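You operate a simulated robot arm through the tools that you are given. There is no shell and no other tool. Be economical: measure what you need, move in short steps, check, and stop when the job is done.

The job below is to be done with a simulated two-armed robot. You get a single attempt, and the scene is never put back.

JOB
Carry the dustpan with both arms and set it on the packing bench top.
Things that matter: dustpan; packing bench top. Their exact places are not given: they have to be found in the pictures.

Only the result counts: the job must be done as asked and must still hold three seconds after the hand-in. Knocking over, shifting, dropping, spilling or breaking anything else fails it.

ROBOT AND FRAMES
Two 7-joint arms with two-finger parallel grippers on one trunk, on a base that drives. Base frame: it is fixed to the floor where the robot stands at the start and does not move with it; the origin is under the middle of the robot, x ahead of it, y to its left, z up. Readings come in cm, rad, newtons and seconds.
The left shoulder is at the start at [7, 15.6, 100.5], the right one opposite. Places, roughly: packing bench top [-100, 180, 90]. Payload 3.91 kg a hand.
Tool frame (each hand has its own): the origin (TCP) lies between the finger pads and is the grasp point; the fingertips stand 3 cm ahead of it; z points along the fingers, y is the line along which they close. Largest opening 11 cm; finger width 2, thickness 1; the body of the gripper, 4.8 by 11.2 cm, starts 5.5 cm behind the TCP.
Orientation is that of the tool frame in the base frame, as a unit quaternion [x, y, z, w]. With the fingers straight down and closing along the base's y, the tool's x points along the base's -x, its y along +y and its z along -z.

CONTROLS
- The arms move only by the tool arm_command. It takes "left_increments", "right_increments" or both (then of equal length, played together; a hand with none holds still); each is a list of rows, each a list of 2 entries, a list of its own where there are three numbers: the shift along the base's x, y, z in cm, then the turn, a rotation vector about the base's x, y, z in rad. In form: [[[tx, ty, tz], [wx, wy, wz]], ...]. A call has 1 to 10 rows; each row shifts and turns the commanded pose from where the row before left it. "left_grip" and "right_grip" are, for a hand that has rows, the finger opening in cm, from 0 to 11, set as the call begins (left out, the last holds). Rows are played at 5 a second. More than 5 cm and 0.15 rad between two rows, or a gripper value outside its range, and nothing of the call is played. A pose out of reach is approached as far as the arm can. The call stops where the force on the tool passes 40 N (or 10 N more than at its start, if that is more) or the arm is blocked; 0.2 s more then pass. The fingers move at their own pace (about 10.8 cm/s each) and stop on an object; they squeeze with about 33 N. The grip force told is the motor's: it shows also when the fingers shut on nothing. Time passes only in rows, and 0.2 s behind the last, so rows that do not move let the fingers close. The reply holds the time, the measured pose of the TCP, the force on the tool along the base axes, the opening and the grip force, in the units named above and with some noise, with the torque about the TCP (base axes, N m) and any sound that the robot's microphone picked up.
- Cameras (640 x 400 px; columns grow to the right, rows downward): "scene" is now at [12.9, -4.73, 124.16]; the picture's right is [-0.53, -0.85, 0.00], its down [-0.42, 0.26, -0.87] and it looks along [0.74, -0.46, -0.50] (base axes); focal length 267 px, centre (320, 200). "left" rides on the left gripper at [7.2, -1.7, -10.3] in its tool frame; the picture's right is [0.23, 0.97, 0.00], its down [-0.76, 0.18, -0.62] and it looks along [-0.61, 0.14, 0.78] (tool axes); focal length 222 px, centre (320, 200). "right" rides on the right gripper at [7.2, 1.7, -10.3] in its tool frame; the picture's right is [-0.23, 0.97, 0.00], its down [-0.76, -0.18, -0.62] and it looks along [-0.61, -0.14, 0.78] (tool axes); focal length 222 px, centre (320, 200).
- capture(camera): a new picture of that camera. No time passes.
- lift_body(by): slides the trunk up (or, below 0, down) by that many cm; the arms and the scene camera ride with it, the base frame stays. It gives what a move gives, with no picture.
- drive_base(legs): drives the robot by 1 to 6 legs, each [ahead, left, turn to the left] in cm, cm and rad, along the robot's own axes; the way and the turn of a leg run together, so that a leg with both is an arc; at most 150 cm and 3.142 rad a leg. The arms and the cameras ride along, it lands a little off, and it stops where it bumps. It gives what a move gives.
- pan_tilt(pan, tilt): turns the head with the scene camera to pan (to the left, within 1.501 rad either way) and tilt (down, from -0.506 to 1.204), counted from straight ahead of the robot. It gives what a move gives.
- probe_pixels(camera, pixels): for up to 12 pixels [column, row] of the newest picture of that camera ("zoom" is the newest enlarged one), the place [x, y, z] in the base frame of the surface seen there, good to about 0.2 cm. No time passes.
- close_up(camera, box): a new picture of the part [left, top, right, bottom] of that camera's present view, enlarged. No time passes.
- close_job(): hands the job in; it is judged then, once.

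Work in short steps. Measure before you move; look again where a grasp or a placing could have gone wrong, and mend it. You have 80 turns and 62 pictures in all, those below and enlarged ones among them. Open the grippers and draw the arms clear of the work before you hand the job in, unless the task says otherwise; then end with one line.

The tools are called after "Request:" as name(argument=value, ...) on one line, values as JSON. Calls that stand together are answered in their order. arm_command: Moves the arms, as the interface text tells. Its arguments: {"type":"object","properties":{"left_increments":{"type":"array"},"left_grip":{"type":"number"},"right_increments":{"type":"array"},"right_grip":{"type":"number"}},"required":[]} The other tools are called the same way: lift_body (by) slides the trunk up or down; drive_base (legs) drives the base; pan_tilt (pan, tilt) turns the head that bears the scene camera; capture (camera) takes a picture; probe_pixels (camera, pixels) gives the place of the surface under pixels of a picture; close_up (camera, box) takes an enlarged picture of a part of a camera's view; close_job () hands the job in.

At the start:

```text
time: 0.0
left_position: [64.13, -0.18, 98.44]
left_tcp_rot: [0.0, 1.0, 0.0, 0.0]
left_contact_force: [0.1, 0.7, 0.9]
left_torque: [-0.02, 0.01, 0.02]
left_width: 10.99
left_grip_force: 0.1
right_position: [59.85, -65.42, 111.46]
right_tcp_rot: [0.0, 1.0, 0.0, 0.0]
right_contact_force: [-1.1, -0.1, -0.3]
right_torque: [0.0, 0.01, -0.02]
right_width: 11.01
right_grip_force: 0.0
trunk travel left (down, up): [-45.0, 49.0]
robot x, y, heading: [0.01, 0.15, 0.006]
head pan, tilt: [-0.555, 0.52]
```

scene: 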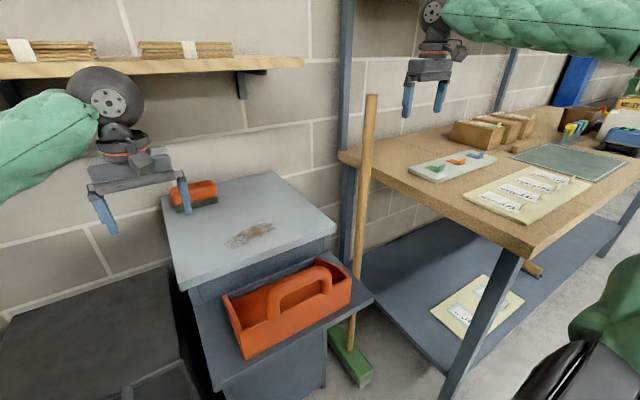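
right: 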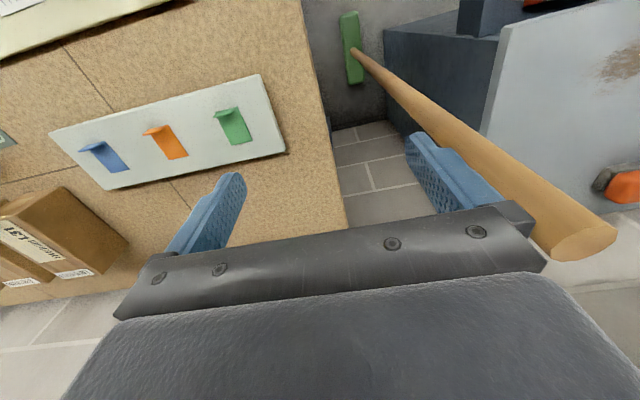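
left: 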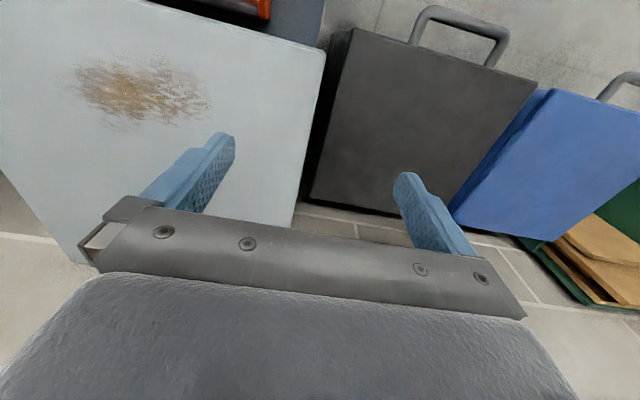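

The picture shows a cabinet with a rusty top, an orange open tray with a handle at about (290,305), a brush at (195,195) and a workbench to the right. I don't clearly see a dustpan, so I look around with the head.

Request:
close_up(camera="scene", box=[150, 160, 390, 400])

Request:
probe_pixels(camera="scene", pixels=[[245, 350], [345, 300], [225, 298], [330, 260], [280, 290], [190, 240], [335, 225], [265, 172], [195, 190], [360, 295], [370, 100], [170, 200]])

Request:
pan_tilt(pan=0.6, tilt=0.6)

Request:
capture(camera="scene")

```text
1.67 times, centred on (270, 280) of scene
```

zoom: 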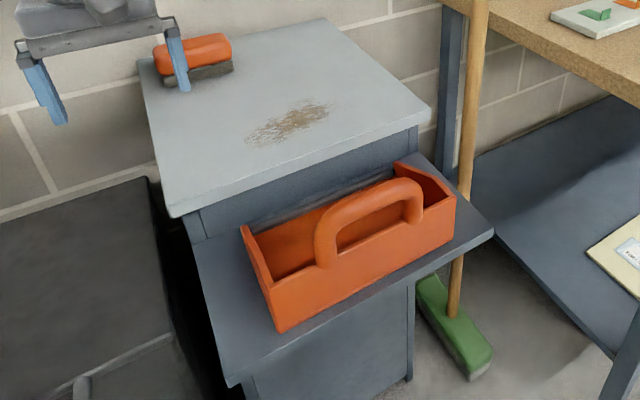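

```text
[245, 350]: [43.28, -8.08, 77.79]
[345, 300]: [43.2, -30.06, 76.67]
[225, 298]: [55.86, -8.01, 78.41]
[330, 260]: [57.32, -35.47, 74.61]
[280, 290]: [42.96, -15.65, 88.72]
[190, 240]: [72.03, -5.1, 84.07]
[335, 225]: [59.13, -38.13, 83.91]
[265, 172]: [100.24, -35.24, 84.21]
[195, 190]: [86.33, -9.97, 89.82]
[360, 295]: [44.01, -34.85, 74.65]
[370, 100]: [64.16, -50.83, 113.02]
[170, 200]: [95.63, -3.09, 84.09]
```

```text
time: 1.4
left_position: [63.94, -0.07, 98.37]
left_tcp_rot: [0.0, 1.0, 0.0, 0.0]
left_contact_force: [-0.6, -1.1, 0.4]
left_torque: [0.0, 0.0, -0.03]
left_width: 11.01
left_grip_force: 0.1
right_position: [59.85, -65.39, 111.39]
right_tcp_rot: [0.001, 1.0, 0.0, 0.0]
right_contact_force: [-0.2, -0.5, 0.9]
right_torque: [0.0, -0.04, 0.03]
right_width: 10.98
right_grip_force: 0.1
trunk travel left (down, up): [-45.0, 49.0]
robot x, y, heading: [0.15, -0.43, -0.0]
head pan, tilt: [0.6, 0.6]
```

```text
57 pictures are left
```

scene: 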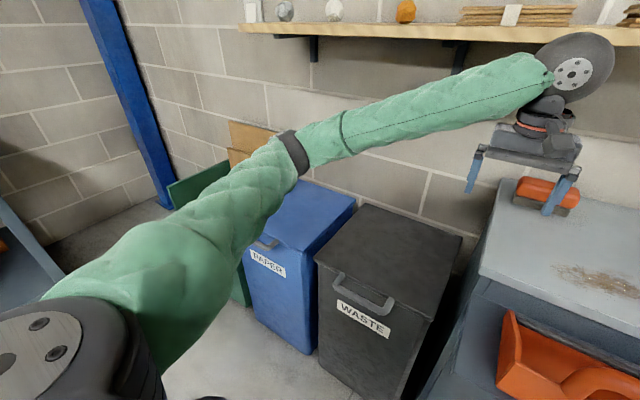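

No dustpan in this view; I look further to the left, toward the packing bench, and to the right.

Request:
pan_tilt(pan=1.5, tilt=0.4)

Request:
capture(camera="scene")

Request:
pan_tilt(pan=-1.4, tilt=0.5)

Request:
capture(camera="scene")

```text
time: 2.6
left_position: [64.17, -0.16, 98.37]
left_tcp_rot: [0.001, 1.0, 0.0, 0.0]
left_contact_force: [0.4, 1.0, 0.3]
left_torque: [-0.02, -0.02, -0.03]
left_width: 10.99
left_grip_force: 0.1
right_position: [59.88, -65.46, 111.38]
right_tcp_rot: [0.0, 1.0, 0.0, 0.0]
right_contact_force: [0.3, -1.0, 0.7]
right_torque: [0.01, 0.03, 0.0]
right_width: 11.0
right_grip_force: 0.2
trunk travel left (down, up): [-45.0, 49.0]
robot x, y, heading: [-0.2, 0.35, 0.0]
head pan, tilt: [1.499, 0.4]
```

```text
56 pictures are left
```

scene: 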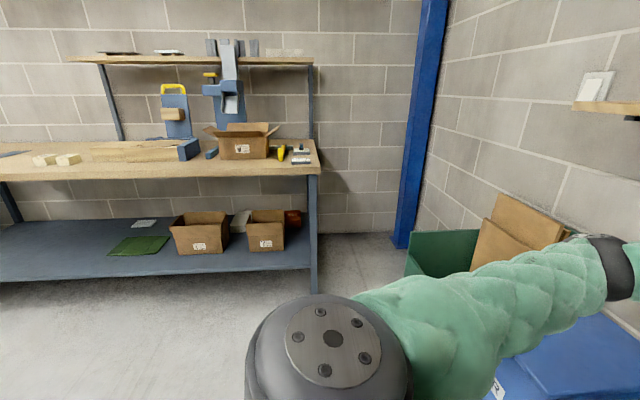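

```text
time: 5.1
left_position: [64.08, -0.19, 98.39]
left_tcp_rot: [0.001, 1.0, 0.0, 0.0]
left_contact_force: [-0.2, 0.4, -0.9]
left_torque: [0.02, -0.01, 0.0]
left_width: 10.99
left_grip_force: 0.1
right_position: [59.95, -65.5, 111.49]
right_tcp_rot: [0.0, 1.0, 0.0, 0.0]
right_contact_force: [-0.3, -0.3, 0.3]
right_torque: [-0.03, -0.01, 0.01]
right_width: 10.97
right_grip_force: 0.1
trunk travel left (down, up): [-45.0, 49.0]
robot x, y, heading: [0.09, -0.19, -0.006]
head pan, tilt: [-1.4, 0.499]
```

```text
55 pictures are left
```

scene: 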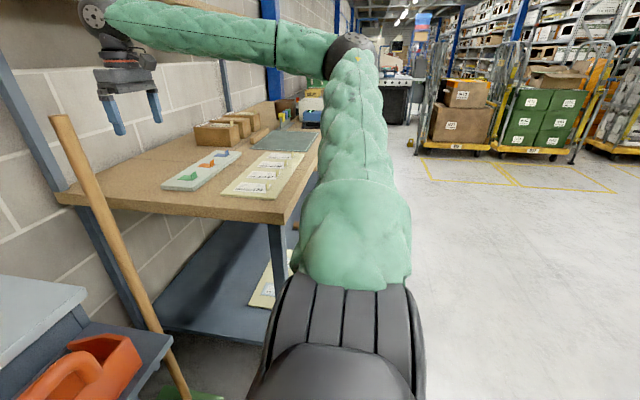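

The orange item is the dustpan (handle plus scoop); the packing bench is at the left wall. I look straight down at the dustpan to get its geometry.

Request:
pan_tilt(pan=-0.5, tilt=0.85)

Request:
close_up(camera="scene", box=[180, 100, 460, 275])

Request:
capture(camera="scene")

```text
time: 6.3
left_position: [63.89, -0.23, 98.32]
left_tcp_rot: [0.0, 1.0, 0.0, 0.0]
left_contact_force: [-0.3, -0.4, -0.6]
left_torque: [0.0, 0.0, -0.02]
left_width: 11.01
left_grip_force: 0.0
right_position: [59.93, -65.44, 111.32]
right_tcp_rot: [0.001, 1.0, 0.0, 0.0]
right_contact_force: [-0.1, -0.3, 0.1]
right_torque: [0.01, -0.01, 0.01]
right_width: 11.0
right_grip_force: 0.0
trunk travel left (down, up): [-45.0, 49.0]
robot x, y, heading: [0.1, -0.19, 0.001]
head pan, tilt: [-0.499, 0.85]
```

```text
2.29 times, centred on (320, 188) of scene
```

zoom: 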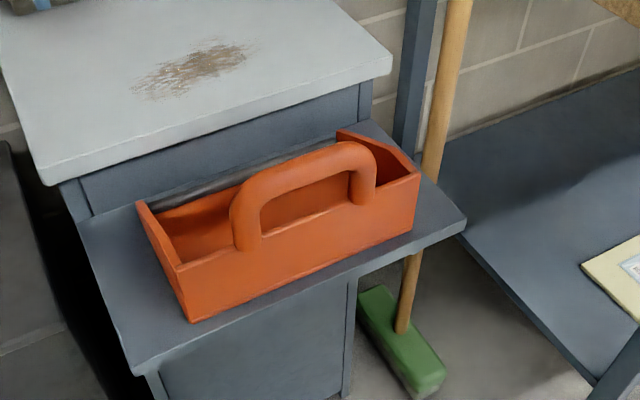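

```text
53 pictures are left
```

scene: 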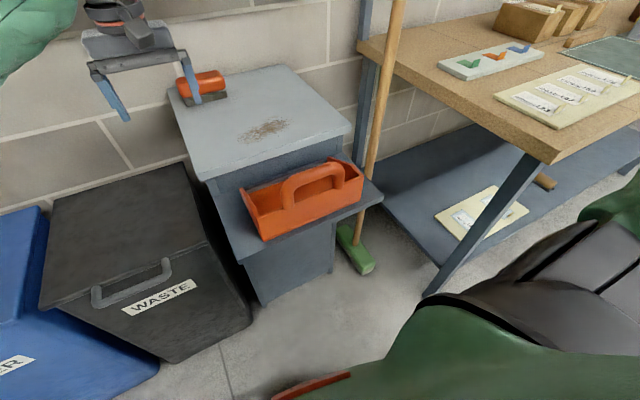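

I probe the dustpan's walls, handle, shelf and broom in the enlarged picture.

Request:
probe_pixels(camera="zoom", pixels=[[142, 203], [176, 268], [417, 176], [345, 133], [300, 163], [245, 215], [365, 185], [190, 318], [413, 232], [340, 200], [200, 225], [432, 170]])

Request:
probe_pixels(camera="zoom", pixels=[[135, 370], [465, 220], [80, 215], [370, 123], [240, 262], [370, 210], [160, 238], [375, 148], [205, 280], [330, 235], [395, 25], [452, 30]])

```text
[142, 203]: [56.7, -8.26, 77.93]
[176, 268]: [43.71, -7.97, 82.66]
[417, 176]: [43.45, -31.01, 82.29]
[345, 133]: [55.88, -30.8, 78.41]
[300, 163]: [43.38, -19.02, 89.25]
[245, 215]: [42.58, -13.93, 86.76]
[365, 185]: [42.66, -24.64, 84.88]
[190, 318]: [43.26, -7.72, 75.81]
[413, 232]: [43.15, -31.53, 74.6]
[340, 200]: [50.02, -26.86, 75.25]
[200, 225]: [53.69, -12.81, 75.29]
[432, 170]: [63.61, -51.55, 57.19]
```

```text
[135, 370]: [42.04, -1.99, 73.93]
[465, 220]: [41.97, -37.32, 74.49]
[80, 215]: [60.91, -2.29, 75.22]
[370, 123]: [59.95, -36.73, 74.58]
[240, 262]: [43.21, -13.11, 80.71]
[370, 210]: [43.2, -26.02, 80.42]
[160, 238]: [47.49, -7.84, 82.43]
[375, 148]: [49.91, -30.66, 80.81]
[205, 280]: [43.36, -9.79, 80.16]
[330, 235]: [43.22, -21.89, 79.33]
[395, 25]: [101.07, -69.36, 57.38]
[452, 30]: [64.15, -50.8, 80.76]
```

The dustpan spans x 43–57, y −8 to −31, z 74.6–82.5, with its two side walls good for one hand each. Before repositioning, I probe the bench on the right and bits near the base.

Request:
probe_pixels(camera="scene", pixels=[[545, 155], [430, 290], [310, 385], [260, 300], [330, 275], [360, 270], [240, 325], [380, 50], [635, 90], [400, 345]])

Request:
arm_command(right_increments=[[[-5, 0, 0], [0, 0, 0]], [[-5, 0, 0], [0, 0, 0]], [[-3, 0, 0], [0, 0, 0]]])

```text
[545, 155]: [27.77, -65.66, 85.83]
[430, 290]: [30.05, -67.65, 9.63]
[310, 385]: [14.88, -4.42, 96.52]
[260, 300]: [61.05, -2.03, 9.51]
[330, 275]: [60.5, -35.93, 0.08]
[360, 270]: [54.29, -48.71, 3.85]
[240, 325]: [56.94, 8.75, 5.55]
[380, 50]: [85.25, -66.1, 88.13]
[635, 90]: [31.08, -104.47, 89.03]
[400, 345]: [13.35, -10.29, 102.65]
```

```text
time: 7.1
left_position: [63.89, -0.03, 98.5]
left_tcp_rot: [-0.001, 1.0, -0.001, 0.0]
left_contact_force: [0.7, 0.9, 0.0]
left_torque: [-0.02, 0.03, -0.02]
left_width: 10.96
left_grip_force: 0.0
right_position: [46.82, -65.15, 111.39]
right_tcp_rot: [0.001, 1.0, -0.002, -0.007]
right_contact_force: [-2.6, -0.1, 6.8]
right_torque: [-0.03, -0.23, -0.01]
right_width: 10.99
right_grip_force: 0.0
trunk travel left (down, up): [-45.0, 49.0]
robot x, y, heading: [-0.15, -0.04, 0.0]
head pan, tilt: [-0.499, 0.85]
```

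Bench corner is at about (28, −66), and the broom at (64, −51). I bring the right hand inward, keeping it well in front of the broom.

Request:
arm_command(right_increments=[[[0, 5, 0], [0, 0, 0]], [[0, 5, 0], [0, 0, 0]], [[0, 5, 0], [0, 0, 0]], [[0, 5, 0], [0, 0, 0]], [[0, 5, 0], [0, 0, 0]], [[0, 5, 0], [0, 0, 0]]], left_increments=[[[-2, 2, 1], [0, 0, 0]], [[-2, 2, 1], [0, 0, 0]], [[-2, 2, 1], [0, 0, 0]], [[0, 2, 0], [0, 0, 0]], [[0, 2, 0], [0, 0, 0]], [[0, 2, 0], [0, 0, 0]]])

Request:
capture(camera="scene")

```text
time: 8.5
left_position: [58.03, 12.01, 101.35]
left_tcp_rot: [0.0, 1.0, -0.001, 0.001]
left_contact_force: [0.0, 0.5, -0.2]
left_torque: [-0.03, 0.03, 0.01]
left_width: 11.01
left_grip_force: 0.0
right_position: [46.9, -35.3, 111.39]
right_tcp_rot: [0.0, 1.0, -0.002, 0.0]
right_contact_force: [0.0, 0.1, 0.1]
right_torque: [-0.05, 0.01, -0.01]
right_width: 10.99
right_grip_force: 0.0
trunk travel left (down, up): [-45.0, 49.0]
robot x, y, heading: [-0.08, -0.07, 0.003]
head pan, tilt: [-0.499, 0.85]
```

```text
52 pictures are left
```

scene: 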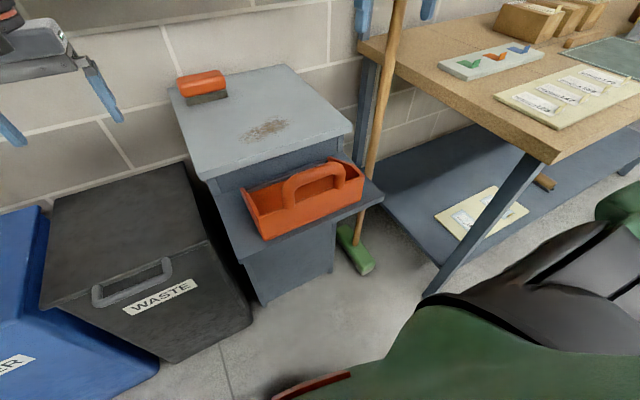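

Clear. I tuck the right hand a bit further in, then drive the base back 5 cm and right 19.5 cm to centre on the dustpan.

Request:
arm_command(right_increments=[[[0, 4, 0], [0, 0, 0]], [[0, 4, 0], [0, 0, 0]], [[0, 4, 0], [0, 0, 0]]])

Request:
drive_base(legs=[[-8, 0, 0], [0, -19.5, 0]])

Request:
pan_tilt(pan=0.0, tilt=0.75)

Request:
capture(camera="scene")

```text
time: 9.3
left_position: [58.24, 11.95, 101.44]
left_tcp_rot: [0.0, 1.0, -0.001, 0.0]
left_contact_force: [-0.7, 0.1, 0.3]
left_torque: [-0.05, 0.0, -0.01]
left_width: 11.0
left_grip_force: 0.0
right_position: [47.14, -23.45, 111.46]
right_tcp_rot: [0.0, 1.0, -0.001, 0.0]
right_contact_force: [-0.1, -0.2, -0.5]
right_torque: [-0.03, 0.02, 0.01]
right_width: 10.98
right_grip_force: 0.1
trunk travel left (down, up): [-45.0, 49.0]
robot x, y, heading: [0.06, 0.14, -0.0]
head pan, tilt: [-0.499, 0.85]
```

```text
time: 11.5
left_position: [50.25, -7.78, 101.46]
left_tcp_rot: [0.0, 1.0, 0.001, -0.001]
left_contact_force: [-0.9, 0.3, -0.6]
left_torque: [0.05, -0.01, 0.01]
left_width: 11.0
left_grip_force: 0.0
right_position: [39.16, -43.37, 111.28]
right_tcp_rot: [-0.001, 1.0, 0.001, 0.001]
right_contact_force: [-0.3, -0.5, -0.2]
right_torque: [0.01, 0.02, -0.01]
right_width: 11.01
right_grip_force: 0.0
trunk travel left (down, up): [-45.0, 49.0]
robot x, y, heading: [-7.93, -19.43, -0.002]
head pan, tilt: [-0.499, 0.85]
```

```text
time: 12.4
left_position: [50.24, -7.7, 101.39]
left_tcp_rot: [-0.001, 1.0, 0.001, 0.0]
left_contact_force: [-1.3, -1.2, -0.1]
left_torque: [0.0, 0.0, -0.02]
left_width: 11.0
left_grip_force: 0.0
right_position: [39.16, -43.2, 111.51]
right_tcp_rot: [0.001, 1.0, -0.001, 0.0]
right_contact_force: [-0.5, -0.3, -0.1]
right_torque: [-0.01, 0.0, -0.01]
right_width: 11.0
right_grip_force: 0.0
trunk travel left (down, up): [-45.0, 49.0]
robot x, y, heading: [-7.77, -19.7, 0.002]
head pan, tilt: [0.0, 0.75]
```

```text
51 pictures are left
```

scene: 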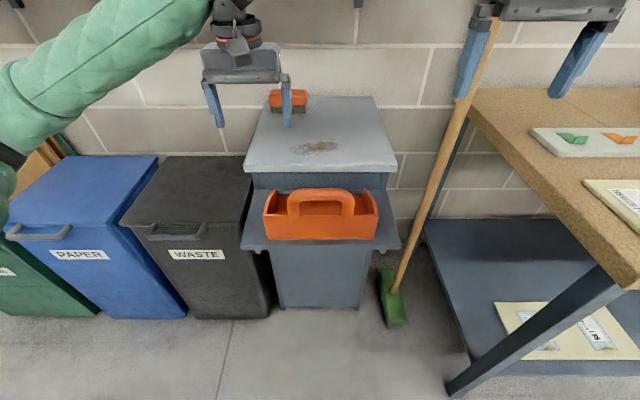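

Base is centred. I zoom on the dustpan to measure the side-wall rims.

Request:
close_up(camera="scene", box=[255, 175, 391, 260])

```text
4.71 times, centred on (323, 218) of scene
```

zoom: 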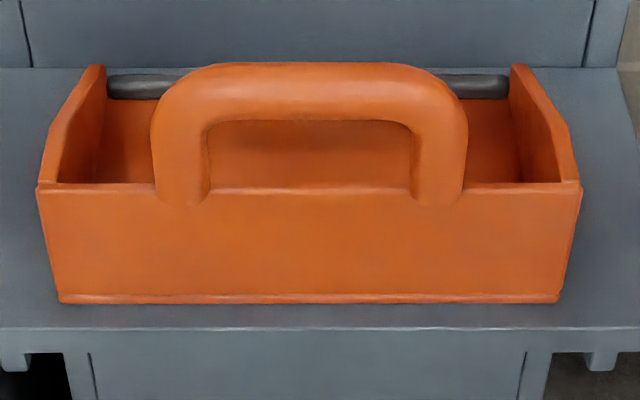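

Request:
probe_pixels(camera="zoom", pixels=[[42, 183], [54, 181], [52, 140], [575, 182], [563, 180], [562, 140], [75, 120], [520, 120], [312, 72], [180, 75], [440, 75], [312, 185]])

```text
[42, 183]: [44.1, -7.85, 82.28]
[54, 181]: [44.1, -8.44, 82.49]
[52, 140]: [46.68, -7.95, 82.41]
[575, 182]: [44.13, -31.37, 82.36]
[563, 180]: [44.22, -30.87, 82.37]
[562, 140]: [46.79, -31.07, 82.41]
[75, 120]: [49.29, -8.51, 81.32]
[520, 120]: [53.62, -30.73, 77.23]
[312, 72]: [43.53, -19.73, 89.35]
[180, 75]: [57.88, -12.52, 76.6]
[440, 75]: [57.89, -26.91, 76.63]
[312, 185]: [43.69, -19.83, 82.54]
```

Side walls are centred at y = −8.1 and −31.2, with the rim near z 82 at x 48. I bring both hands above the walls with fingers half open, tips still above the rim.

Request:
arm_command(left_increments=[[[-0.3, -0.1, 0], [0, 0, 0]], [[-0.3, -0.1, 0], [0, 0, 0]], [[-0.3, -0.1, -2], [0, 0, 0]], [[-0.3, -0.05, -3], [0, 0, 0]], [[-0.3, 0, -3], [0, 0, 0]], [[-0.2, 0, -2.4], [0, 0, 0]]], right_increments=[[[2, 2, -3.5], [0, 0, 0]], [[2, 2, -3.5], [0, 0, 0]], [[2, 2, -3.5], [0, 0, 0]], [[2, 2, -3.5], [0, 0, 0]], [[1.3, 2, -3.5], [0, 0, 0]], [[0, 2, -3], [0, 0, 0]]], left_grip=6, right_grip=6)

Request:
capture(camera="scene")

Request:
capture(camera="left")

Request:
capture(camera="right")

```text
time: 13.8
left_position: [48.77, -8.09, 91.22]
left_tcp_rot: [0.0, 1.0, 0.0, 0.0]
left_contact_force: [0.1, -0.3, -0.4]
left_torque: [0.04, 0.01, 0.01]
left_width: 6.0
left_grip_force: 0.0
right_position: [48.72, -31.0, 90.86]
right_tcp_rot: [0.0, 1.0, 0.001, -0.001]
right_contact_force: [1.0, -0.3, 0.9]
right_torque: [-0.02, -0.03, -0.02]
right_width: 5.99
right_grip_force: 0.1
trunk travel left (down, up): [-45.0, 49.0]
robot x, y, heading: [-7.64, -19.6, -0.003]
head pan, tilt: [0.0, 0.75]
```

```text
49 pictures are left
```

scene: 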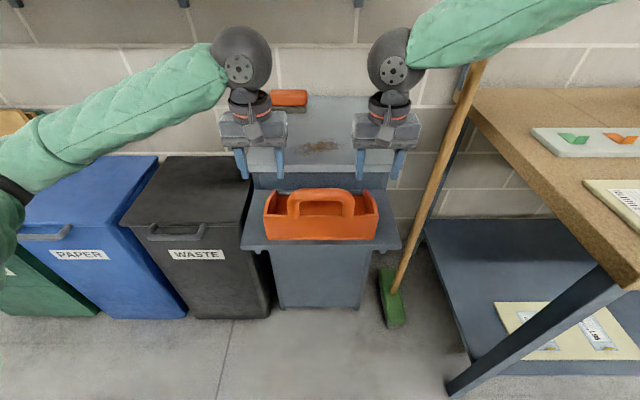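

```text
48 pictures are left
```

left: 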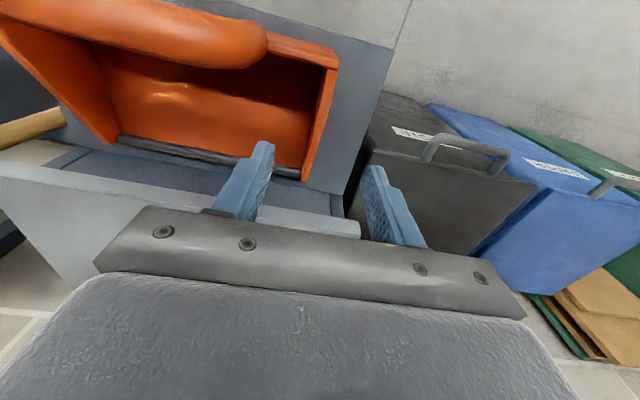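

```text
47 pictures are left
```

right: 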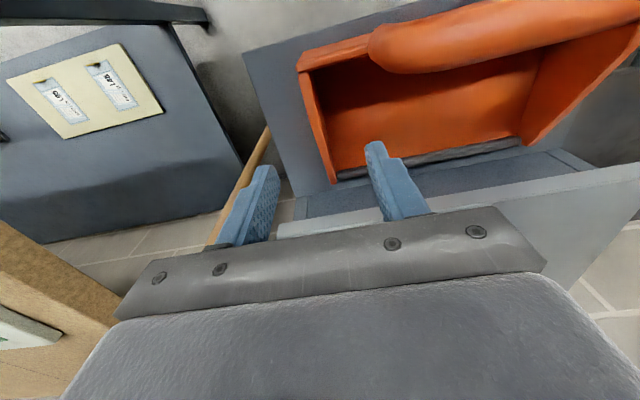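

Both hands straddle their side walls. I lower to TCP z ≈ 80.3 in small steps.

Request:
arm_command(left_increments=[[[-0.1, 0, -2], [0, 0, 0]], [[-0.1, 0, -2], [0, 0, 0]], [[0, 0, -2], [0, 0, 0]], [[0, 0, -2], [0, 0, 0]], [[0, 0, -2], [0, 0, 0]], [[0, 0, -0.8], [0, 0, 0]]], right_increments=[[[-0.1, -0.1, -2], [0, 0, 0]], [[-0.1, -0.1, -2], [0, 0, 0]], [[0, 0, -2], [0, 0, 0]], [[0, 0, -2], [0, 0, 0]], [[0, 0, -2], [0, 0, 0]], [[0, 0, -0.6], [0, 0, 0]]])

Request:
close_up(camera="scene", box=[200, 110, 440, 260])

```text
time: 15.2
left_position: [48.37, -7.92, 80.24]
left_tcp_rot: [-0.001, 1.0, -0.001, 0.0]
left_contact_force: [0.5, -0.4, 0.3]
left_torque: [0.0, 0.01, -0.05]
left_width: 5.99
left_grip_force: 0.1
right_position: [48.46, -31.24, 80.14]
right_tcp_rot: [0.0, 1.0, -0.001, 0.0]
right_contact_force: [0.4, -0.3, 0.9]
right_torque: [0.0, 0.02, 0.01]
right_width: 6.0
right_grip_force: 0.0
trunk travel left (down, up): [-45.0, 49.0]
robot x, y, heading: [-7.93, -19.64, 0.005]
head pan, tilt: [0.0, 0.75]
```

```text
2.67 times, centred on (320, 185) of scene
```

zoom: 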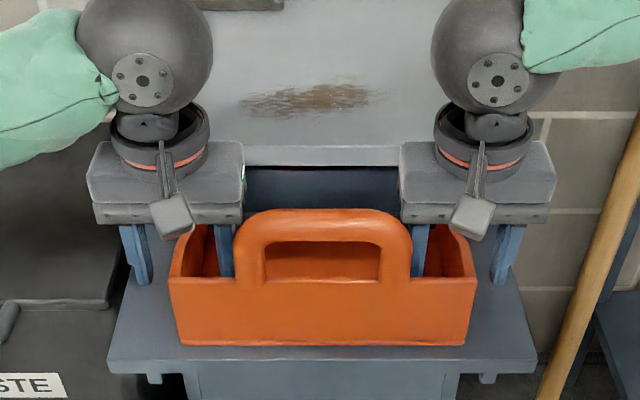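

Fingers straddle both walls cleanly with the cameras clear of the handle. I close both grippers.

Request:
arm_command(left_increments=[[[0, 0, 0], [0, 0, 0]], [[0, 0, 0], [0, 0, 0]], [[0, 0, 0], [0, 0, 0]], [[0, 0, 0], [0, 0, 0]]], right_increments=[[[0, 0, 0], [0, 0, 0]], [[0, 0, 0], [0, 0, 0]], [[0, 0, 0], [0, 0, 0]], [[0, 0, 0], [0, 0, 0]]], left_grip=0, right_grip=0)

```text
time: 16.2
left_position: [48.45, -8.1, 80.32]
left_tcp_rot: [0.0, 1.0, -0.001, 0.0]
left_contact_force: [0.6, -24.4, 0.2]
left_torque: [0.29, -0.19, 0.19]
left_width: 0.89
left_grip_force: 33.3
right_position: [48.36, -31.16, 80.17]
right_tcp_rot: [0.0, 1.0, 0.0, 0.0]
right_contact_force: [-0.7, 25.5, 0.4]
right_torque: [-0.38, 0.19, -0.1]
right_width: 0.87
right_grip_force: 33.4
trunk travel left (down, up): [-45.0, 49.0]
robot x, y, heading: [-7.79, -19.43, -0.0]
head pan, tilt: [0.0, 0.75]
```

Both gripped (0.88 cm wall), but there is a 25 N opposing force between hands; I ease the hands toward each other slightly.

Request:
arm_command(left_increments=[[[0, -0.1, 0], [0, 0, 0]], [[0, 0, 0], [0, 0, 0]]], right_increments=[[[0, 0.1, 0], [0, 0, 0]], [[0, 0, 0], [0, 0, 0]]])

```text
time: 16.9
left_position: [48.32, -8.25, 80.29]
left_tcp_rot: [0.0, 1.0, -0.001, 0.001]
left_contact_force: [-2.1, -5.1, 5.1]
left_torque: [-0.55, 0.68, -0.17]
left_width: 0.89
left_grip_force: 32.9
right_position: [48.35, -31.18, 80.19]
right_tcp_rot: [0.001, 1.0, 0.0, 0.0]
right_contact_force: [1.5, 4.3, -2.5]
right_torque: [-0.21, -0.67, -0.07]
right_width: 0.86
right_grip_force: 32.7
trunk travel left (down, up): [-45.0, 49.0]
robot x, y, heading: [-7.94, -19.54, -0.001]
head pan, tilt: [0.0, 0.75]
```

The internal force fell to about 5 N. I lift gently together.

Request:
arm_command(left_increments=[[[0, 0, 0.5], [0, 0, 0]], [[0, 0, 1], [0, 0, 0]], [[0, 0, 1], [0, 0, 0]], [[0, 0, 1], [0, 0, 0]], [[0, 0, 1], [0, 0, 0]]], right_increments=[[[0, 0, 0.5], [0, 0, 0]], [[0, 0, 1], [0, 0, 0]], [[0, 0, 1], [0, 0, 0]], [[0, 0, 1], [0, 0, 0]], [[0, 0, 1], [0, 0, 0]]])

Request:
close_up(camera="scene", box=[200, 110, 440, 260])

```text
time: 18.1
left_position: [48.31, -8.2, 84.78]
left_tcp_rot: [0.0, 1.0, -0.001, 0.0]
left_contact_force: [-3.1, -13.0, 8.8]
left_torque: [-1.09, -0.71, -0.18]
left_width: 0.86
left_grip_force: 33.7
right_position: [48.31, -31.23, 84.9]
right_tcp_rot: [0.0, 1.0, 0.0, 0.0]
right_contact_force: [2.2, 13.4, -10.2]
right_torque: [-1.23, 0.74, -0.36]
right_width: 0.88
right_grip_force: 32.4
trunk travel left (down, up): [-45.0, 49.0]
robot x, y, heading: [-7.67, -19.75, -0.0]
head pan, tilt: [0.0, 0.75]
```

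```text
2.67 times, centred on (320, 185) of scene
```

zoom: 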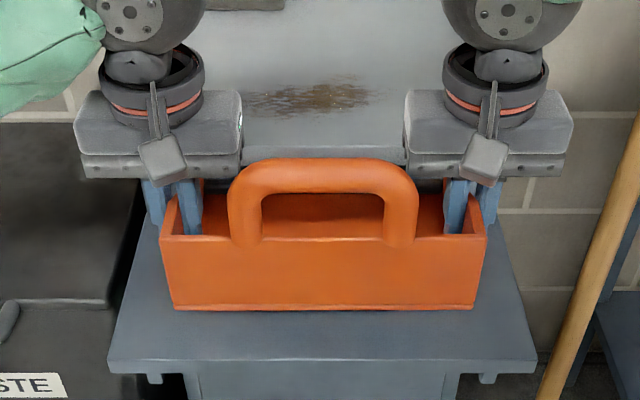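

The dustpan is lifted and level. I relax the small internal forces, then raise the trunk.

Request:
arm_command(left_increments=[[[0, -0.05, 0.05], [0, 0, 0]], [[0, 0, 0], [0, 0, 0]]], right_increments=[[[0, 0.05, -0.05], [0, 0, 0]], [[0, 0, 0], [0, 0, 0]]])

Request:
lift_body(by=10)

Request:
lift_body(by=13)

```text
time: 18.6
left_position: [48.23, -8.23, 84.78]
left_tcp_rot: [0.0, 1.0, 0.0, 0.0]
left_contact_force: [-1.6, -2.0, 5.2]
left_torque: [-0.79, -0.27, -0.18]
left_width: 0.88
left_grip_force: 33.2
right_position: [48.28, -31.24, 84.78]
right_tcp_rot: [0.0, 1.0, 0.0, 0.0]
right_contact_force: [0.5, 3.0, -7.6]
right_torque: [-0.72, 0.23, -0.18]
right_width: 0.9
right_grip_force: 33.5
trunk travel left (down, up): [-45.0, 49.0]
robot x, y, heading: [-7.77, -19.57, -0.002]
head pan, tilt: [0.0, 0.75]
```

```text
time: 20.0
left_position: [48.38, -8.16, 94.74]
left_tcp_rot: [0.0, 1.0, 0.0, -0.001]
left_contact_force: [-2.6, 7.8, 5.5]
left_torque: [-0.74, 0.43, -0.21]
left_width: 0.84
left_grip_force: 33.2
right_position: [48.41, -31.26, 94.73]
right_tcp_rot: [0.0, 1.0, 0.0, -0.001]
right_contact_force: [1.7, -7.8, -5.6]
right_torque: [-0.55, -0.42, -0.16]
right_width: 0.88
right_grip_force: 32.8
trunk travel left (down, up): [-55.0, 39.0]
robot x, y, heading: [-8.16, -19.54, 0.001]
head pan, tilt: [0.0, 0.75]
```

```text
time: 21.6
left_position: [48.46, -8.17, 107.73]
left_tcp_rot: [-0.001, 1.0, 0.0, 0.0]
left_contact_force: [-1.5, 15.0, 4.5]
left_torque: [-0.71, -0.12, -0.23]
left_width: 0.86
left_grip_force: 33.1
right_position: [48.39, -31.18, 107.71]
right_tcp_rot: [-0.001, 1.0, 0.001, -0.001]
right_contact_force: [1.9, -14.9, -5.6]
right_torque: [-0.53, 0.1, -0.09]
right_width: 0.87
right_grip_force: 32.8
trunk travel left (down, up): [-68.0, 26.0]
robot x, y, heading: [-7.8, -19.37, 0.004]
head pan, tilt: [0.0, 0.75]
```

Held steady at z 107. I back the base away from the cabinet and turn left to face the packing bench.

Request:
drive_base(legs=[[-25, 0, 0], [0, 0, 0.8], [0, 0, 0.77]])

Request:
pan_tilt(pan=0.0, tilt=0.4)

Request:
capture(camera="scene")

```text
time: 27.5
left_position: [-43.84, 36.81, 107.7]
left_tcp_rot: [-0.703, 0.711, 0.0, 0.0]
left_contact_force: [-25.0, -0.7, 3.3]
left_torque: [0.05, -0.68, -0.23]
left_width: 0.87
left_grip_force: 33.3
right_position: [-20.81, 36.64, 107.69]
right_tcp_rot: [-0.703, 0.711, 0.0, 0.0]
right_contact_force: [25.0, 1.6, -5.4]
right_torque: [-0.04, -0.4, -0.05]
right_width: 0.87
right_grip_force: 32.7
trunk travel left (down, up): [-68.0, 26.0]
robot x, y, heading: [-33.44, -19.35, 1.559]
head pan, tilt: [0.0, 0.75]
```

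```text
time: 28.3
left_position: [-43.93, 36.83, 107.82]
left_tcp_rot: [-0.702, 0.712, 0.0, 0.0]
left_contact_force: [-1.8, -1.7, 2.8]
left_torque: [-0.17, -0.52, -0.15]
left_width: 0.89
left_grip_force: 33.5
right_position: [-20.85, 36.48, 107.82]
right_tcp_rot: [-0.703, 0.712, 0.0, 0.0]
right_contact_force: [3.0, 1.5, -4.8]
right_torque: [0.16, -0.4, -0.1]
right_width: 0.9
right_grip_force: 33.0
trunk travel left (down, up): [-68.0, 26.0]
robot x, y, heading: [-33.32, -19.38, 1.558]
head pan, tilt: [0.0, 0.4]
```

```text
44 pictures are left
```

scene: 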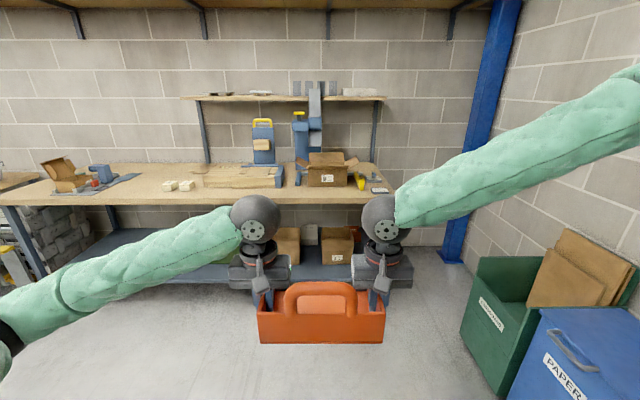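

Now facing the bench with the pan held level. I zoom on the bench top to find free space.

Request:
close_up(camera="scene", box=[0, 80, 420, 340])

Request:
close_up(camera="scene", box=[140, 130, 400, 220])

Request:
probe_pixels(camera="scene", pixels=[[15, 198], [100, 203], [200, 203], [280, 203], [390, 200], [150, 170], [230, 190], [290, 180], [165, 186], [187, 186], [130, 195], [350, 196]])

```text
1.52 times, centred on (210, 210) of scene
```

zoom: 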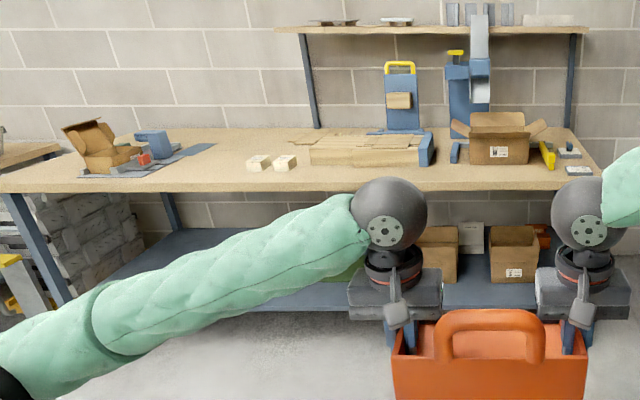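

```text
2.46 times, centred on (270, 175) of scene
```

zoom: 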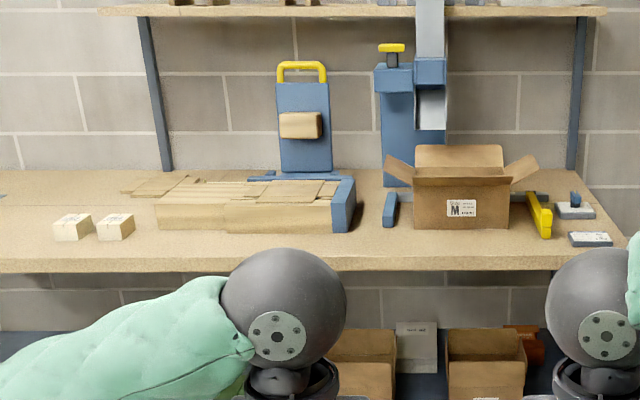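

```text
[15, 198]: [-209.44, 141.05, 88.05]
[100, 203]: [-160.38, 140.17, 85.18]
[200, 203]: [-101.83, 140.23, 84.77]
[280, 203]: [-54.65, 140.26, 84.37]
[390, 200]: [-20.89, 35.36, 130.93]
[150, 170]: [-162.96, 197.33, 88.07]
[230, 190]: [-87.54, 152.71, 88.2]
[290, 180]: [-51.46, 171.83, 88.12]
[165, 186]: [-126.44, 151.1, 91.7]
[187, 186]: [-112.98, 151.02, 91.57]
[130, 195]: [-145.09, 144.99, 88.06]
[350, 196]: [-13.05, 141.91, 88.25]
```

Bench top is at z 88.1, front edge y 140. The free area looks left of the small blocks (x −127…−110); I probe the mat and edges there.

Request:
close_up(camera="scene", box=[20, 140, 220, 220])

```text
3.20 times, centred on (120, 180) of scene
```

zoom: 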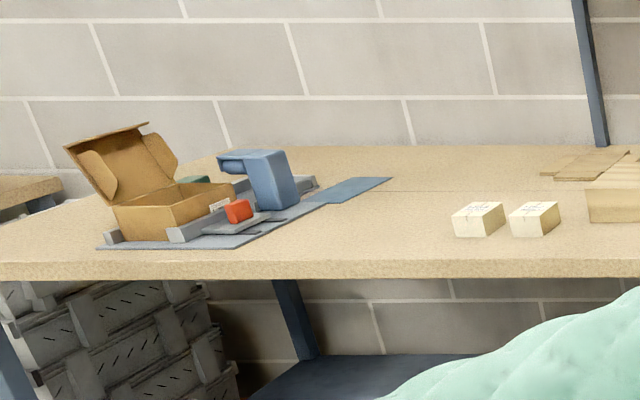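

Request:
probe_pixels(camera="zoom", pixels=[[240, 246], [330, 200], [388, 180], [455, 232], [470, 234], [452, 215], [400, 220], [540, 178], [590, 220], [420, 158], [300, 250], [225, 248]])

```text
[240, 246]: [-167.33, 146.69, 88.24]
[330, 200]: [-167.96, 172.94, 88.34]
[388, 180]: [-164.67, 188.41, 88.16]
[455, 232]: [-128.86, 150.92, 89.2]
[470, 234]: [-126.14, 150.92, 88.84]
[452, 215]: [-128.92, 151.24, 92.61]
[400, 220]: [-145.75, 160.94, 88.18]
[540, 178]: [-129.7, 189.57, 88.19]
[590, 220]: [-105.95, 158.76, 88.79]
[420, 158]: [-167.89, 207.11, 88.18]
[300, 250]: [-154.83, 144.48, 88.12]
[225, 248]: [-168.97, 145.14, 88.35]
```

Free strip on the bench is x −164 to −130, y 144 to 188. Before driving left I check the floor to the left.

Request:
pan_tilt(pan=1.1, tilt=0.5)

Request:
capture(camera="scene")

```text
time: 29.7
left_position: [-43.85, 36.87, 107.76]
left_tcp_rot: [-0.703, 0.711, 0.0, -0.001]
left_contact_force: [-3.5, -0.2, 3.1]
left_torque: [-0.06, -0.53, -0.18]
left_width: 0.86
left_grip_force: 33.1
right_position: [-20.74, 36.57, 107.79]
right_tcp_rot: [-0.703, 0.711, 0.001, 0.0]
right_contact_force: [4.3, 1.8, -4.7]
right_torque: [0.06, -0.39, -0.12]
right_width: 0.89
right_grip_force: 33.1
trunk travel left (down, up): [-68.0, 26.0]
robot x, y, heading: [-33.15, -19.65, 1.555]
head pan, tilt: [1.1, 0.499]
```

```text
40 pictures are left
```

scene: 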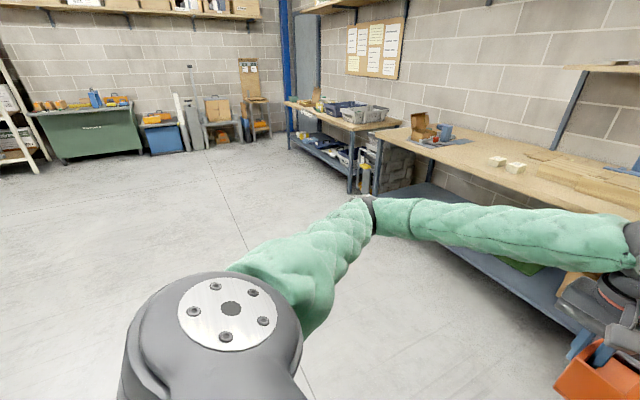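

The floor is clear. I drive left about 115 cm and ahead 75 cm, then look.

Request:
drive_base(legs=[[0, 0, 0.014], [0, 58, 0], [0, 57.5, 0], [75, 0, 0]])

Request:
pan_tilt(pan=0.0, tilt=0.6)

Request:
capture(camera="scene")

```text
time: 39.8
left_position: [-157.82, 111.78, 107.66]
left_tcp_rot: [-0.699, 0.715, -0.001, 0.0]
left_contact_force: [-7.3, -1.7, 2.6]
left_torque: [-0.02, -0.52, -0.15]
left_width: 0.88
left_grip_force: 33.2
right_position: [-134.66, 111.34, 107.74]
right_tcp_rot: [-0.699, 0.715, 0.0, 0.0]
right_contact_force: [7.2, 1.5, -4.8]
right_torque: [0.0, -0.33, -0.07]
right_width: 0.87
right_grip_force: 33.3
trunk travel left (down, up): [-68.0, 26.0]
robot x, y, heading: [-147.79, 55.23, 1.547]
head pan, tilt: [1.1, 0.499]
```

```text
time: 41.2
left_position: [-157.83, 111.76, 107.68]
left_tcp_rot: [-0.698, 0.716, -0.001, 0.0]
left_contact_force: [-1.1, -0.7, 1.8]
left_torque: [-0.27, -0.45, -0.11]
left_width: 0.89
left_grip_force: 33.1
right_position: [-134.69, 111.35, 107.71]
right_tcp_rot: [-0.699, 0.716, 0.0, 0.0]
right_contact_force: [-0.4, 0.9, -4.1]
right_torque: [0.24, -0.3, -0.1]
right_width: 0.86
right_grip_force: 32.9
trunk travel left (down, up): [-68.0, 26.0]
robot x, y, heading: [-147.98, 55.64, 1.545]
head pan, tilt: [0.0, 0.6]
```

```text
39 pictures are left
```

scene: 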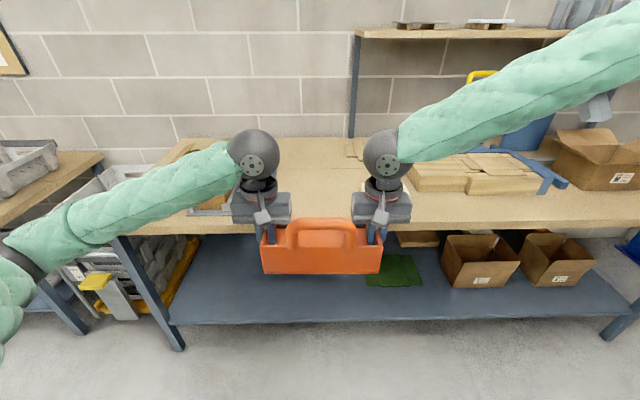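

Aligned in front of the free strip. I square the heading, shift left slightly and go ahead 30 cm.

Request:
drive_base(legs=[[0, 0, 0.025], [0, 0.8, 0], [30, 0, 0]])

Request:
pan_tilt(pan=0.0, tilt=0.75)

Request:
capture(camera="scene")

```text
time: 43.9
left_position: [-159.9, 141.71, 107.67]
left_tcp_rot: [0.707, -0.707, 0.001, 0.001]
left_contact_force: [-0.9, -0.2, 2.5]
left_torque: [-0.03, -0.42, -0.15]
left_width: 0.88
left_grip_force: 32.8
right_position: [-136.84, 141.7, 107.73]
right_tcp_rot: [0.707, -0.707, 0.0, 0.0]
right_contact_force: [1.3, 0.6, -3.9]
right_torque: [-0.06, -0.27, -0.08]
right_width: 0.9
right_grip_force: 33.2
trunk travel left (down, up): [-68.0, 26.0]
robot x, y, heading: [-148.72, 85.87, 1.57]
head pan, tilt: [0.0, 0.6]
```

```text
time: 44.6
left_position: [-159.99, 141.59, 107.75]
left_tcp_rot: [-0.707, 0.708, -0.001, -0.001]
left_contact_force: [1.5, -0.5, 2.5]
left_torque: [0.06, -0.41, -0.09]
left_width: 0.88
left_grip_force: 33.6
right_position: [-136.86, 141.65, 107.71]
right_tcp_rot: [0.707, -0.707, 0.0, 0.0]
right_contact_force: [-1.8, 0.4, -4.1]
right_torque: [-0.04, -0.3, -0.09]
right_width: 0.85
right_grip_force: 33.3
trunk travel left (down, up): [-68.0, 26.0]
robot x, y, heading: [-148.62, 85.66, 1.573]
head pan, tilt: [0.0, 0.75]
```

```text
38 pictures are left
```

scene: 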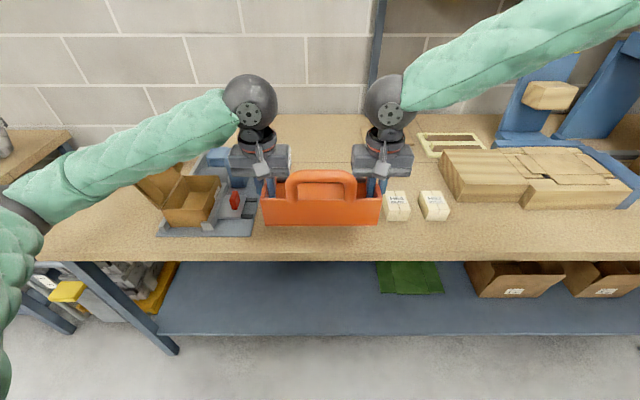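

The pan now hangs over the bench front. I probe the mat's right edge and the left block for side clearance.

Request:
probe_pixels(camera="scene", pixels=[[250, 232], [253, 215], [257, 200], [386, 218], [388, 195], [384, 205], [210, 185], [240, 200], [320, 250], [295, 160], [200, 160], [170, 190]])

```text
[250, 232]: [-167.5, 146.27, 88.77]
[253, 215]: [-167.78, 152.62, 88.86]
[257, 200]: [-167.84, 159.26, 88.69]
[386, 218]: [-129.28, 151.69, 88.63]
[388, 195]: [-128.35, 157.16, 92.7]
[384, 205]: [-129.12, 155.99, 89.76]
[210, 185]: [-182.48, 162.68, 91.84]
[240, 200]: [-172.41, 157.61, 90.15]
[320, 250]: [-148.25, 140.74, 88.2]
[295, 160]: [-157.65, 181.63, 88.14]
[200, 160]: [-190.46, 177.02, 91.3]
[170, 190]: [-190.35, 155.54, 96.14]
```

Clearances are fine (free x −167…−129; pan −160.5…−136.3). I extend both arms 12 cm forward over the bench.

Request:
arm_command(left_increments=[[[0, 2, 0], [0, 0, 0]], [[0, 2, 0], [0, 0, 0]], [[0, 2, 0], [0, 0, 0]], [[0, 2, 0], [0, 0, 0]], [[0, 2, 0], [0, 0, 0]], [[0, 2, 0], [0, 0, 0]]], right_increments=[[[0, 2, 0], [0, 0, 0]], [[0, 2, 0], [0, 0, 0]], [[0, 2, 0], [0, 0, 0]], [[0, 2, 0], [0, 0, 0]], [[0, 2, 0], [0, 0, 0]], [[0, 2, 0], [0, 0, 0]]])

Request:
arm_command(left_increments=[[[0, 0, -2], [0, 0, 0]], [[0, 0, -2], [0, 0, 0]], [[0, 0, -2], [0, 0, 0]], [[0, 0, -2], [0, 0, 0]], [[0, 0, -2], [0, 0, 0]], [[0, 0, -1], [0, 0, 0]], [[0, 0, -1], [0, 0, 0]]], right_increments=[[[0, 0, -2], [0, 0, 0]], [[0, 0, -2], [0, 0, 0]], [[0, 0, -2], [0, 0, 0]], [[0, 0, -2], [0, 0, 0]], [[0, 0, -2], [0, 0, 0]], [[0, 0, -1], [0, 0, 0]], [[0, 0, -1], [0, 0, 0]]])

Request:
close_up(camera="scene", box=[200, 110, 440, 260])

```text
time: 46.0
left_position: [-159.97, 153.89, 107.44]
left_tcp_rot: [-0.707, 0.707, -0.001, -0.001]
left_contact_force: [6.9, -1.7, 4.9]
left_torque: [-0.59, -0.63, -0.19]
left_width: 0.86
left_grip_force: 33.1
right_position: [-136.91, 153.8, 107.53]
right_tcp_rot: [-0.707, 0.708, -0.001, -0.001]
right_contact_force: [-6.7, 3.0, -6.5]
right_torque: [0.62, -0.61, -0.3]
right_width: 0.87
right_grip_force: 33.0
trunk travel left (down, up): [-68.0, 26.0]
robot x, y, heading: [-148.78, 85.16, 1.569]
head pan, tilt: [0.0, 0.75]
```

```text
time: 47.6
left_position: [-159.86, 153.53, 95.9]
left_tcp_rot: [-0.706, 0.708, 0.0, 0.001]
left_contact_force: [24.7, 2.4, 3.5]
left_torque: [0.68, -0.08, 0.42]
left_width: 0.9
left_grip_force: 33.3
right_position: [-136.76, 153.62, 95.78]
right_tcp_rot: [0.708, -0.706, 0.0, 0.0]
right_contact_force: [-24.5, -2.1, -4.7]
right_torque: [-0.72, -0.94, -0.01]
right_width: 0.87
right_grip_force: 32.8
trunk travel left (down, up): [-68.0, 26.0]
robot x, y, heading: [-148.46, 85.28, 1.571]
head pan, tilt: [0.0, 0.75]
```

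```text
2.67 times, centred on (320, 185) of scene
```

zoom: 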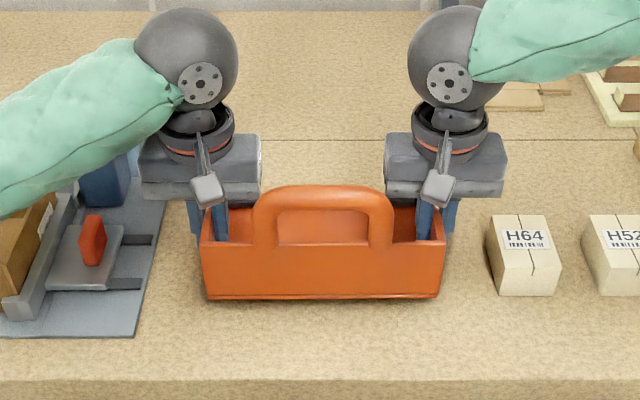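

About 2 cm above the top. I relieve the stretch between hands (25 N) and lower gently until contact.

Request:
arm_command(left_increments=[[[0.1, 0, 0], [0, 0, 0]], [[0, 0, -0.7], [0, 0, 0]], [[0, 0, -0.6], [0, 0, 0]], [[0, 0, -0.3], [0, 0, 0]], [[0, 0, 0], [0, 0, 0]]], right_increments=[[[-0.1, 0, 0], [0, 0, 0]], [[0, 0, -0.7], [0, 0, 0]], [[0, 0, -0.6], [0, 0, 0]], [[0, 0, -0.3], [0, 0, 0]], [[0, 0, 0], [0, 0, 0]]])

```text
time: 48.4
left_position: [-159.59, 153.47, 94.97]
left_tcp_rot: [-0.706, 0.709, -0.002, 0.001]
left_contact_force: [3.6, -2.2, 9.6]
left_torque: [-0.89, -0.83, -0.15]
left_width: 0.88
left_grip_force: 32.9
right_position: [-136.38, 153.47, 95.0]
right_tcp_rot: [0.708, -0.706, 0.0, 0.001]
right_contact_force: [-3.4, 1.8, -11.5]
right_torque: [0.88, -1.43, -0.35]
right_width: 0.89
right_grip_force: 32.7
right hand out of reach, approached as far as the arm can: row 2, 3
trunk travel left (down, up): [-68.0, 26.0]
robot x, y, heading: [-148.93, 85.4, 1.57]
head pan, tilt: [0.0, 0.75]
stopped in row 3 (right hand): the force on the tool passed its limit at 43 N (the readings are from after the stop); the commanded pose is now the measured one
```

The right arm reached its limit because the trunk is high; I lower with the trunk instead.

Request:
lift_body(by=-0.8)

Request:
close_up(camera="scene", box=[230, 150, 410, 262])

```text
time: 48.9
left_position: [-159.56, 153.51, 94.0]
left_tcp_rot: [-0.706, 0.709, -0.002, 0.002]
left_contact_force: [5.6, -3.3, 11.4]
left_torque: [-0.12, -1.25, -0.24]
left_width: 0.87
left_grip_force: 32.7
right_position: [-136.49, 153.41, 94.38]
right_tcp_rot: [0.708, -0.706, -0.001, 0.001]
right_contact_force: [-6.1, 3.1, -12.6]
right_torque: [0.1, -1.58, -0.4]
right_width: 0.89
right_grip_force: 33.1
trunk travel left (down, up): [-67.2, 26.8]
robot x, y, heading: [-148.5, 85.78, 1.572]
head pan, tilt: [0.0, 0.75]
```

```text
3.56 times, centred on (320, 206) of scene
```

zoom: 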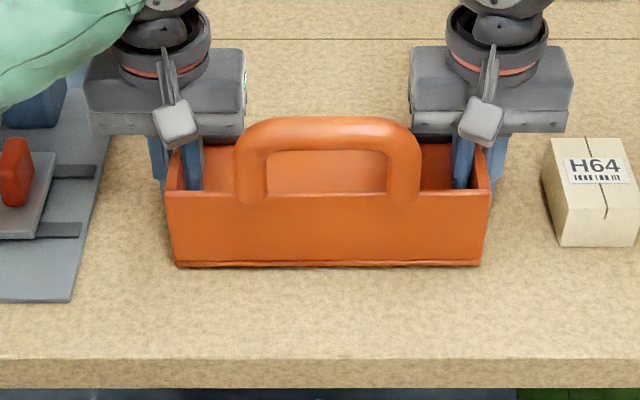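

Nearly down (left TCP 94.0, right 94.4). I lower 0.3 more and watch the forces.

Request:
lift_body(by=-0.3)

Request:
probe_pixels(camera="zoom", pixels=[[180, 264], [475, 263], [180, 275], [475, 275], [172, 200], [482, 198]])

```text
time: 49.5
left_position: [-159.56, 153.42, 93.85]
left_tcp_rot: [-0.706, 0.709, -0.002, 0.001]
left_contact_force: [6.8, -3.3, 12.0]
left_torque: [0.33, -1.35, -0.21]
left_width: 0.9
left_grip_force: 32.9
right_position: [-136.51, 153.39, 94.12]
right_tcp_rot: [0.708, -0.706, -0.001, 0.0]
right_contact_force: [-8.0, 2.7, -14.1]
right_torque: [-0.31, -1.58, -0.42]
right_width: 0.93
right_grip_force: 32.8
trunk travel left (down, up): [-66.9, 27.1]
robot x, y, heading: [-148.29, 85.7, 1.571]
head pan, tilt: [0.0, 0.75]
```

```text
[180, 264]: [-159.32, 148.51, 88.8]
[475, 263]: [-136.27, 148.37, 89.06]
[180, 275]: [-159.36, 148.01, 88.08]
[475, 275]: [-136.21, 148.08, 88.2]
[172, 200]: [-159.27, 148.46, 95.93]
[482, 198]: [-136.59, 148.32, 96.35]
```

Net vertical force is unchanged, so no firm contact yet; I lower another 0.3.

Request:
lift_body(by=-0.3)

Request:
close_up(camera="scene", box=[230, 150, 410, 262])

Request:
probe_pixels(camera="zoom", pixels=[[172, 204], [482, 202], [200, 204], [460, 202], [320, 204]])

```text
time: 50.0
left_position: [-159.5, 153.38, 93.57]
left_tcp_rot: [-0.705, 0.709, -0.001, 0.003]
left_contact_force: [9.1, 0.1, 26.6]
left_torque: [-0.08, -0.64, -0.23]
left_width: 0.89
left_grip_force: 33.3
right_position: [-136.34, 153.4, 93.89]
right_tcp_rot: [0.707, -0.707, -0.001, 0.0]
right_contact_force: [-5.3, 3.7, -8.5]
right_torque: [-0.71, -1.26, -0.38]
right_width: 0.9
right_grip_force: 33.3
trunk travel left (down, up): [-66.6, 27.4]
robot x, y, heading: [-148.77, 85.42, 1.571]
head pan, tilt: [0.0, 0.75]
```

```text
3.56 times, centred on (320, 206) of scene
```

zoom: 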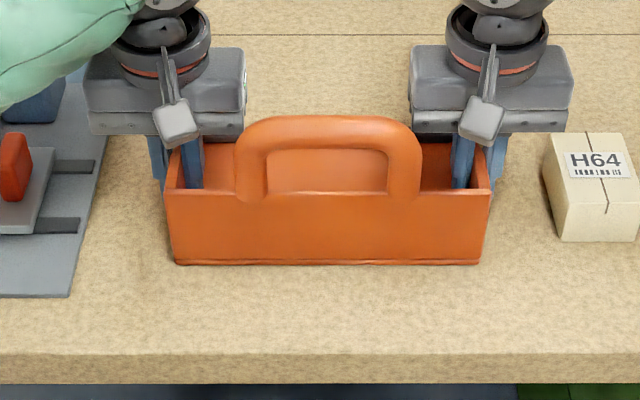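

```text
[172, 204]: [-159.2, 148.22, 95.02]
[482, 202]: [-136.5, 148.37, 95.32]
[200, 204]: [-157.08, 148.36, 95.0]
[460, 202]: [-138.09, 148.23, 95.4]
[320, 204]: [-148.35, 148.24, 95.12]
```

The left side touches the bench; the right is about 0.3 cm high. I level by lowering the right hand in small steps.

Request:
arm_command(right_increments=[[[0, 0, -0.15], [0, 0, 0]], [[0, 0, -0.1], [0, 0, 0]], [[0, 0, 0], [0, 0, 0]]])

```text
time: 50.8
left_position: [-159.53, 153.38, 93.45]
left_tcp_rot: [-0.705, 0.709, -0.003, 0.002]
left_contact_force: [23.3, 6.0, 23.5]
left_torque: [-0.09, 0.84, 0.11]
left_width: 0.87
left_grip_force: 32.7
right_position: [-136.4, 153.3, 93.65]
right_tcp_rot: [0.708, -0.707, -0.003, 0.001]
right_contact_force: [-20.5, 3.3, 4.7]
right_torque: [-0.95, -1.17, -0.5]
right_width: 0.89
right_grip_force: 32.7
trunk travel left (down, up): [-66.6, 27.4]
robot x, y, heading: [-148.71, 85.36, 1.571]
head pan, tilt: [0.0, 0.75]
```

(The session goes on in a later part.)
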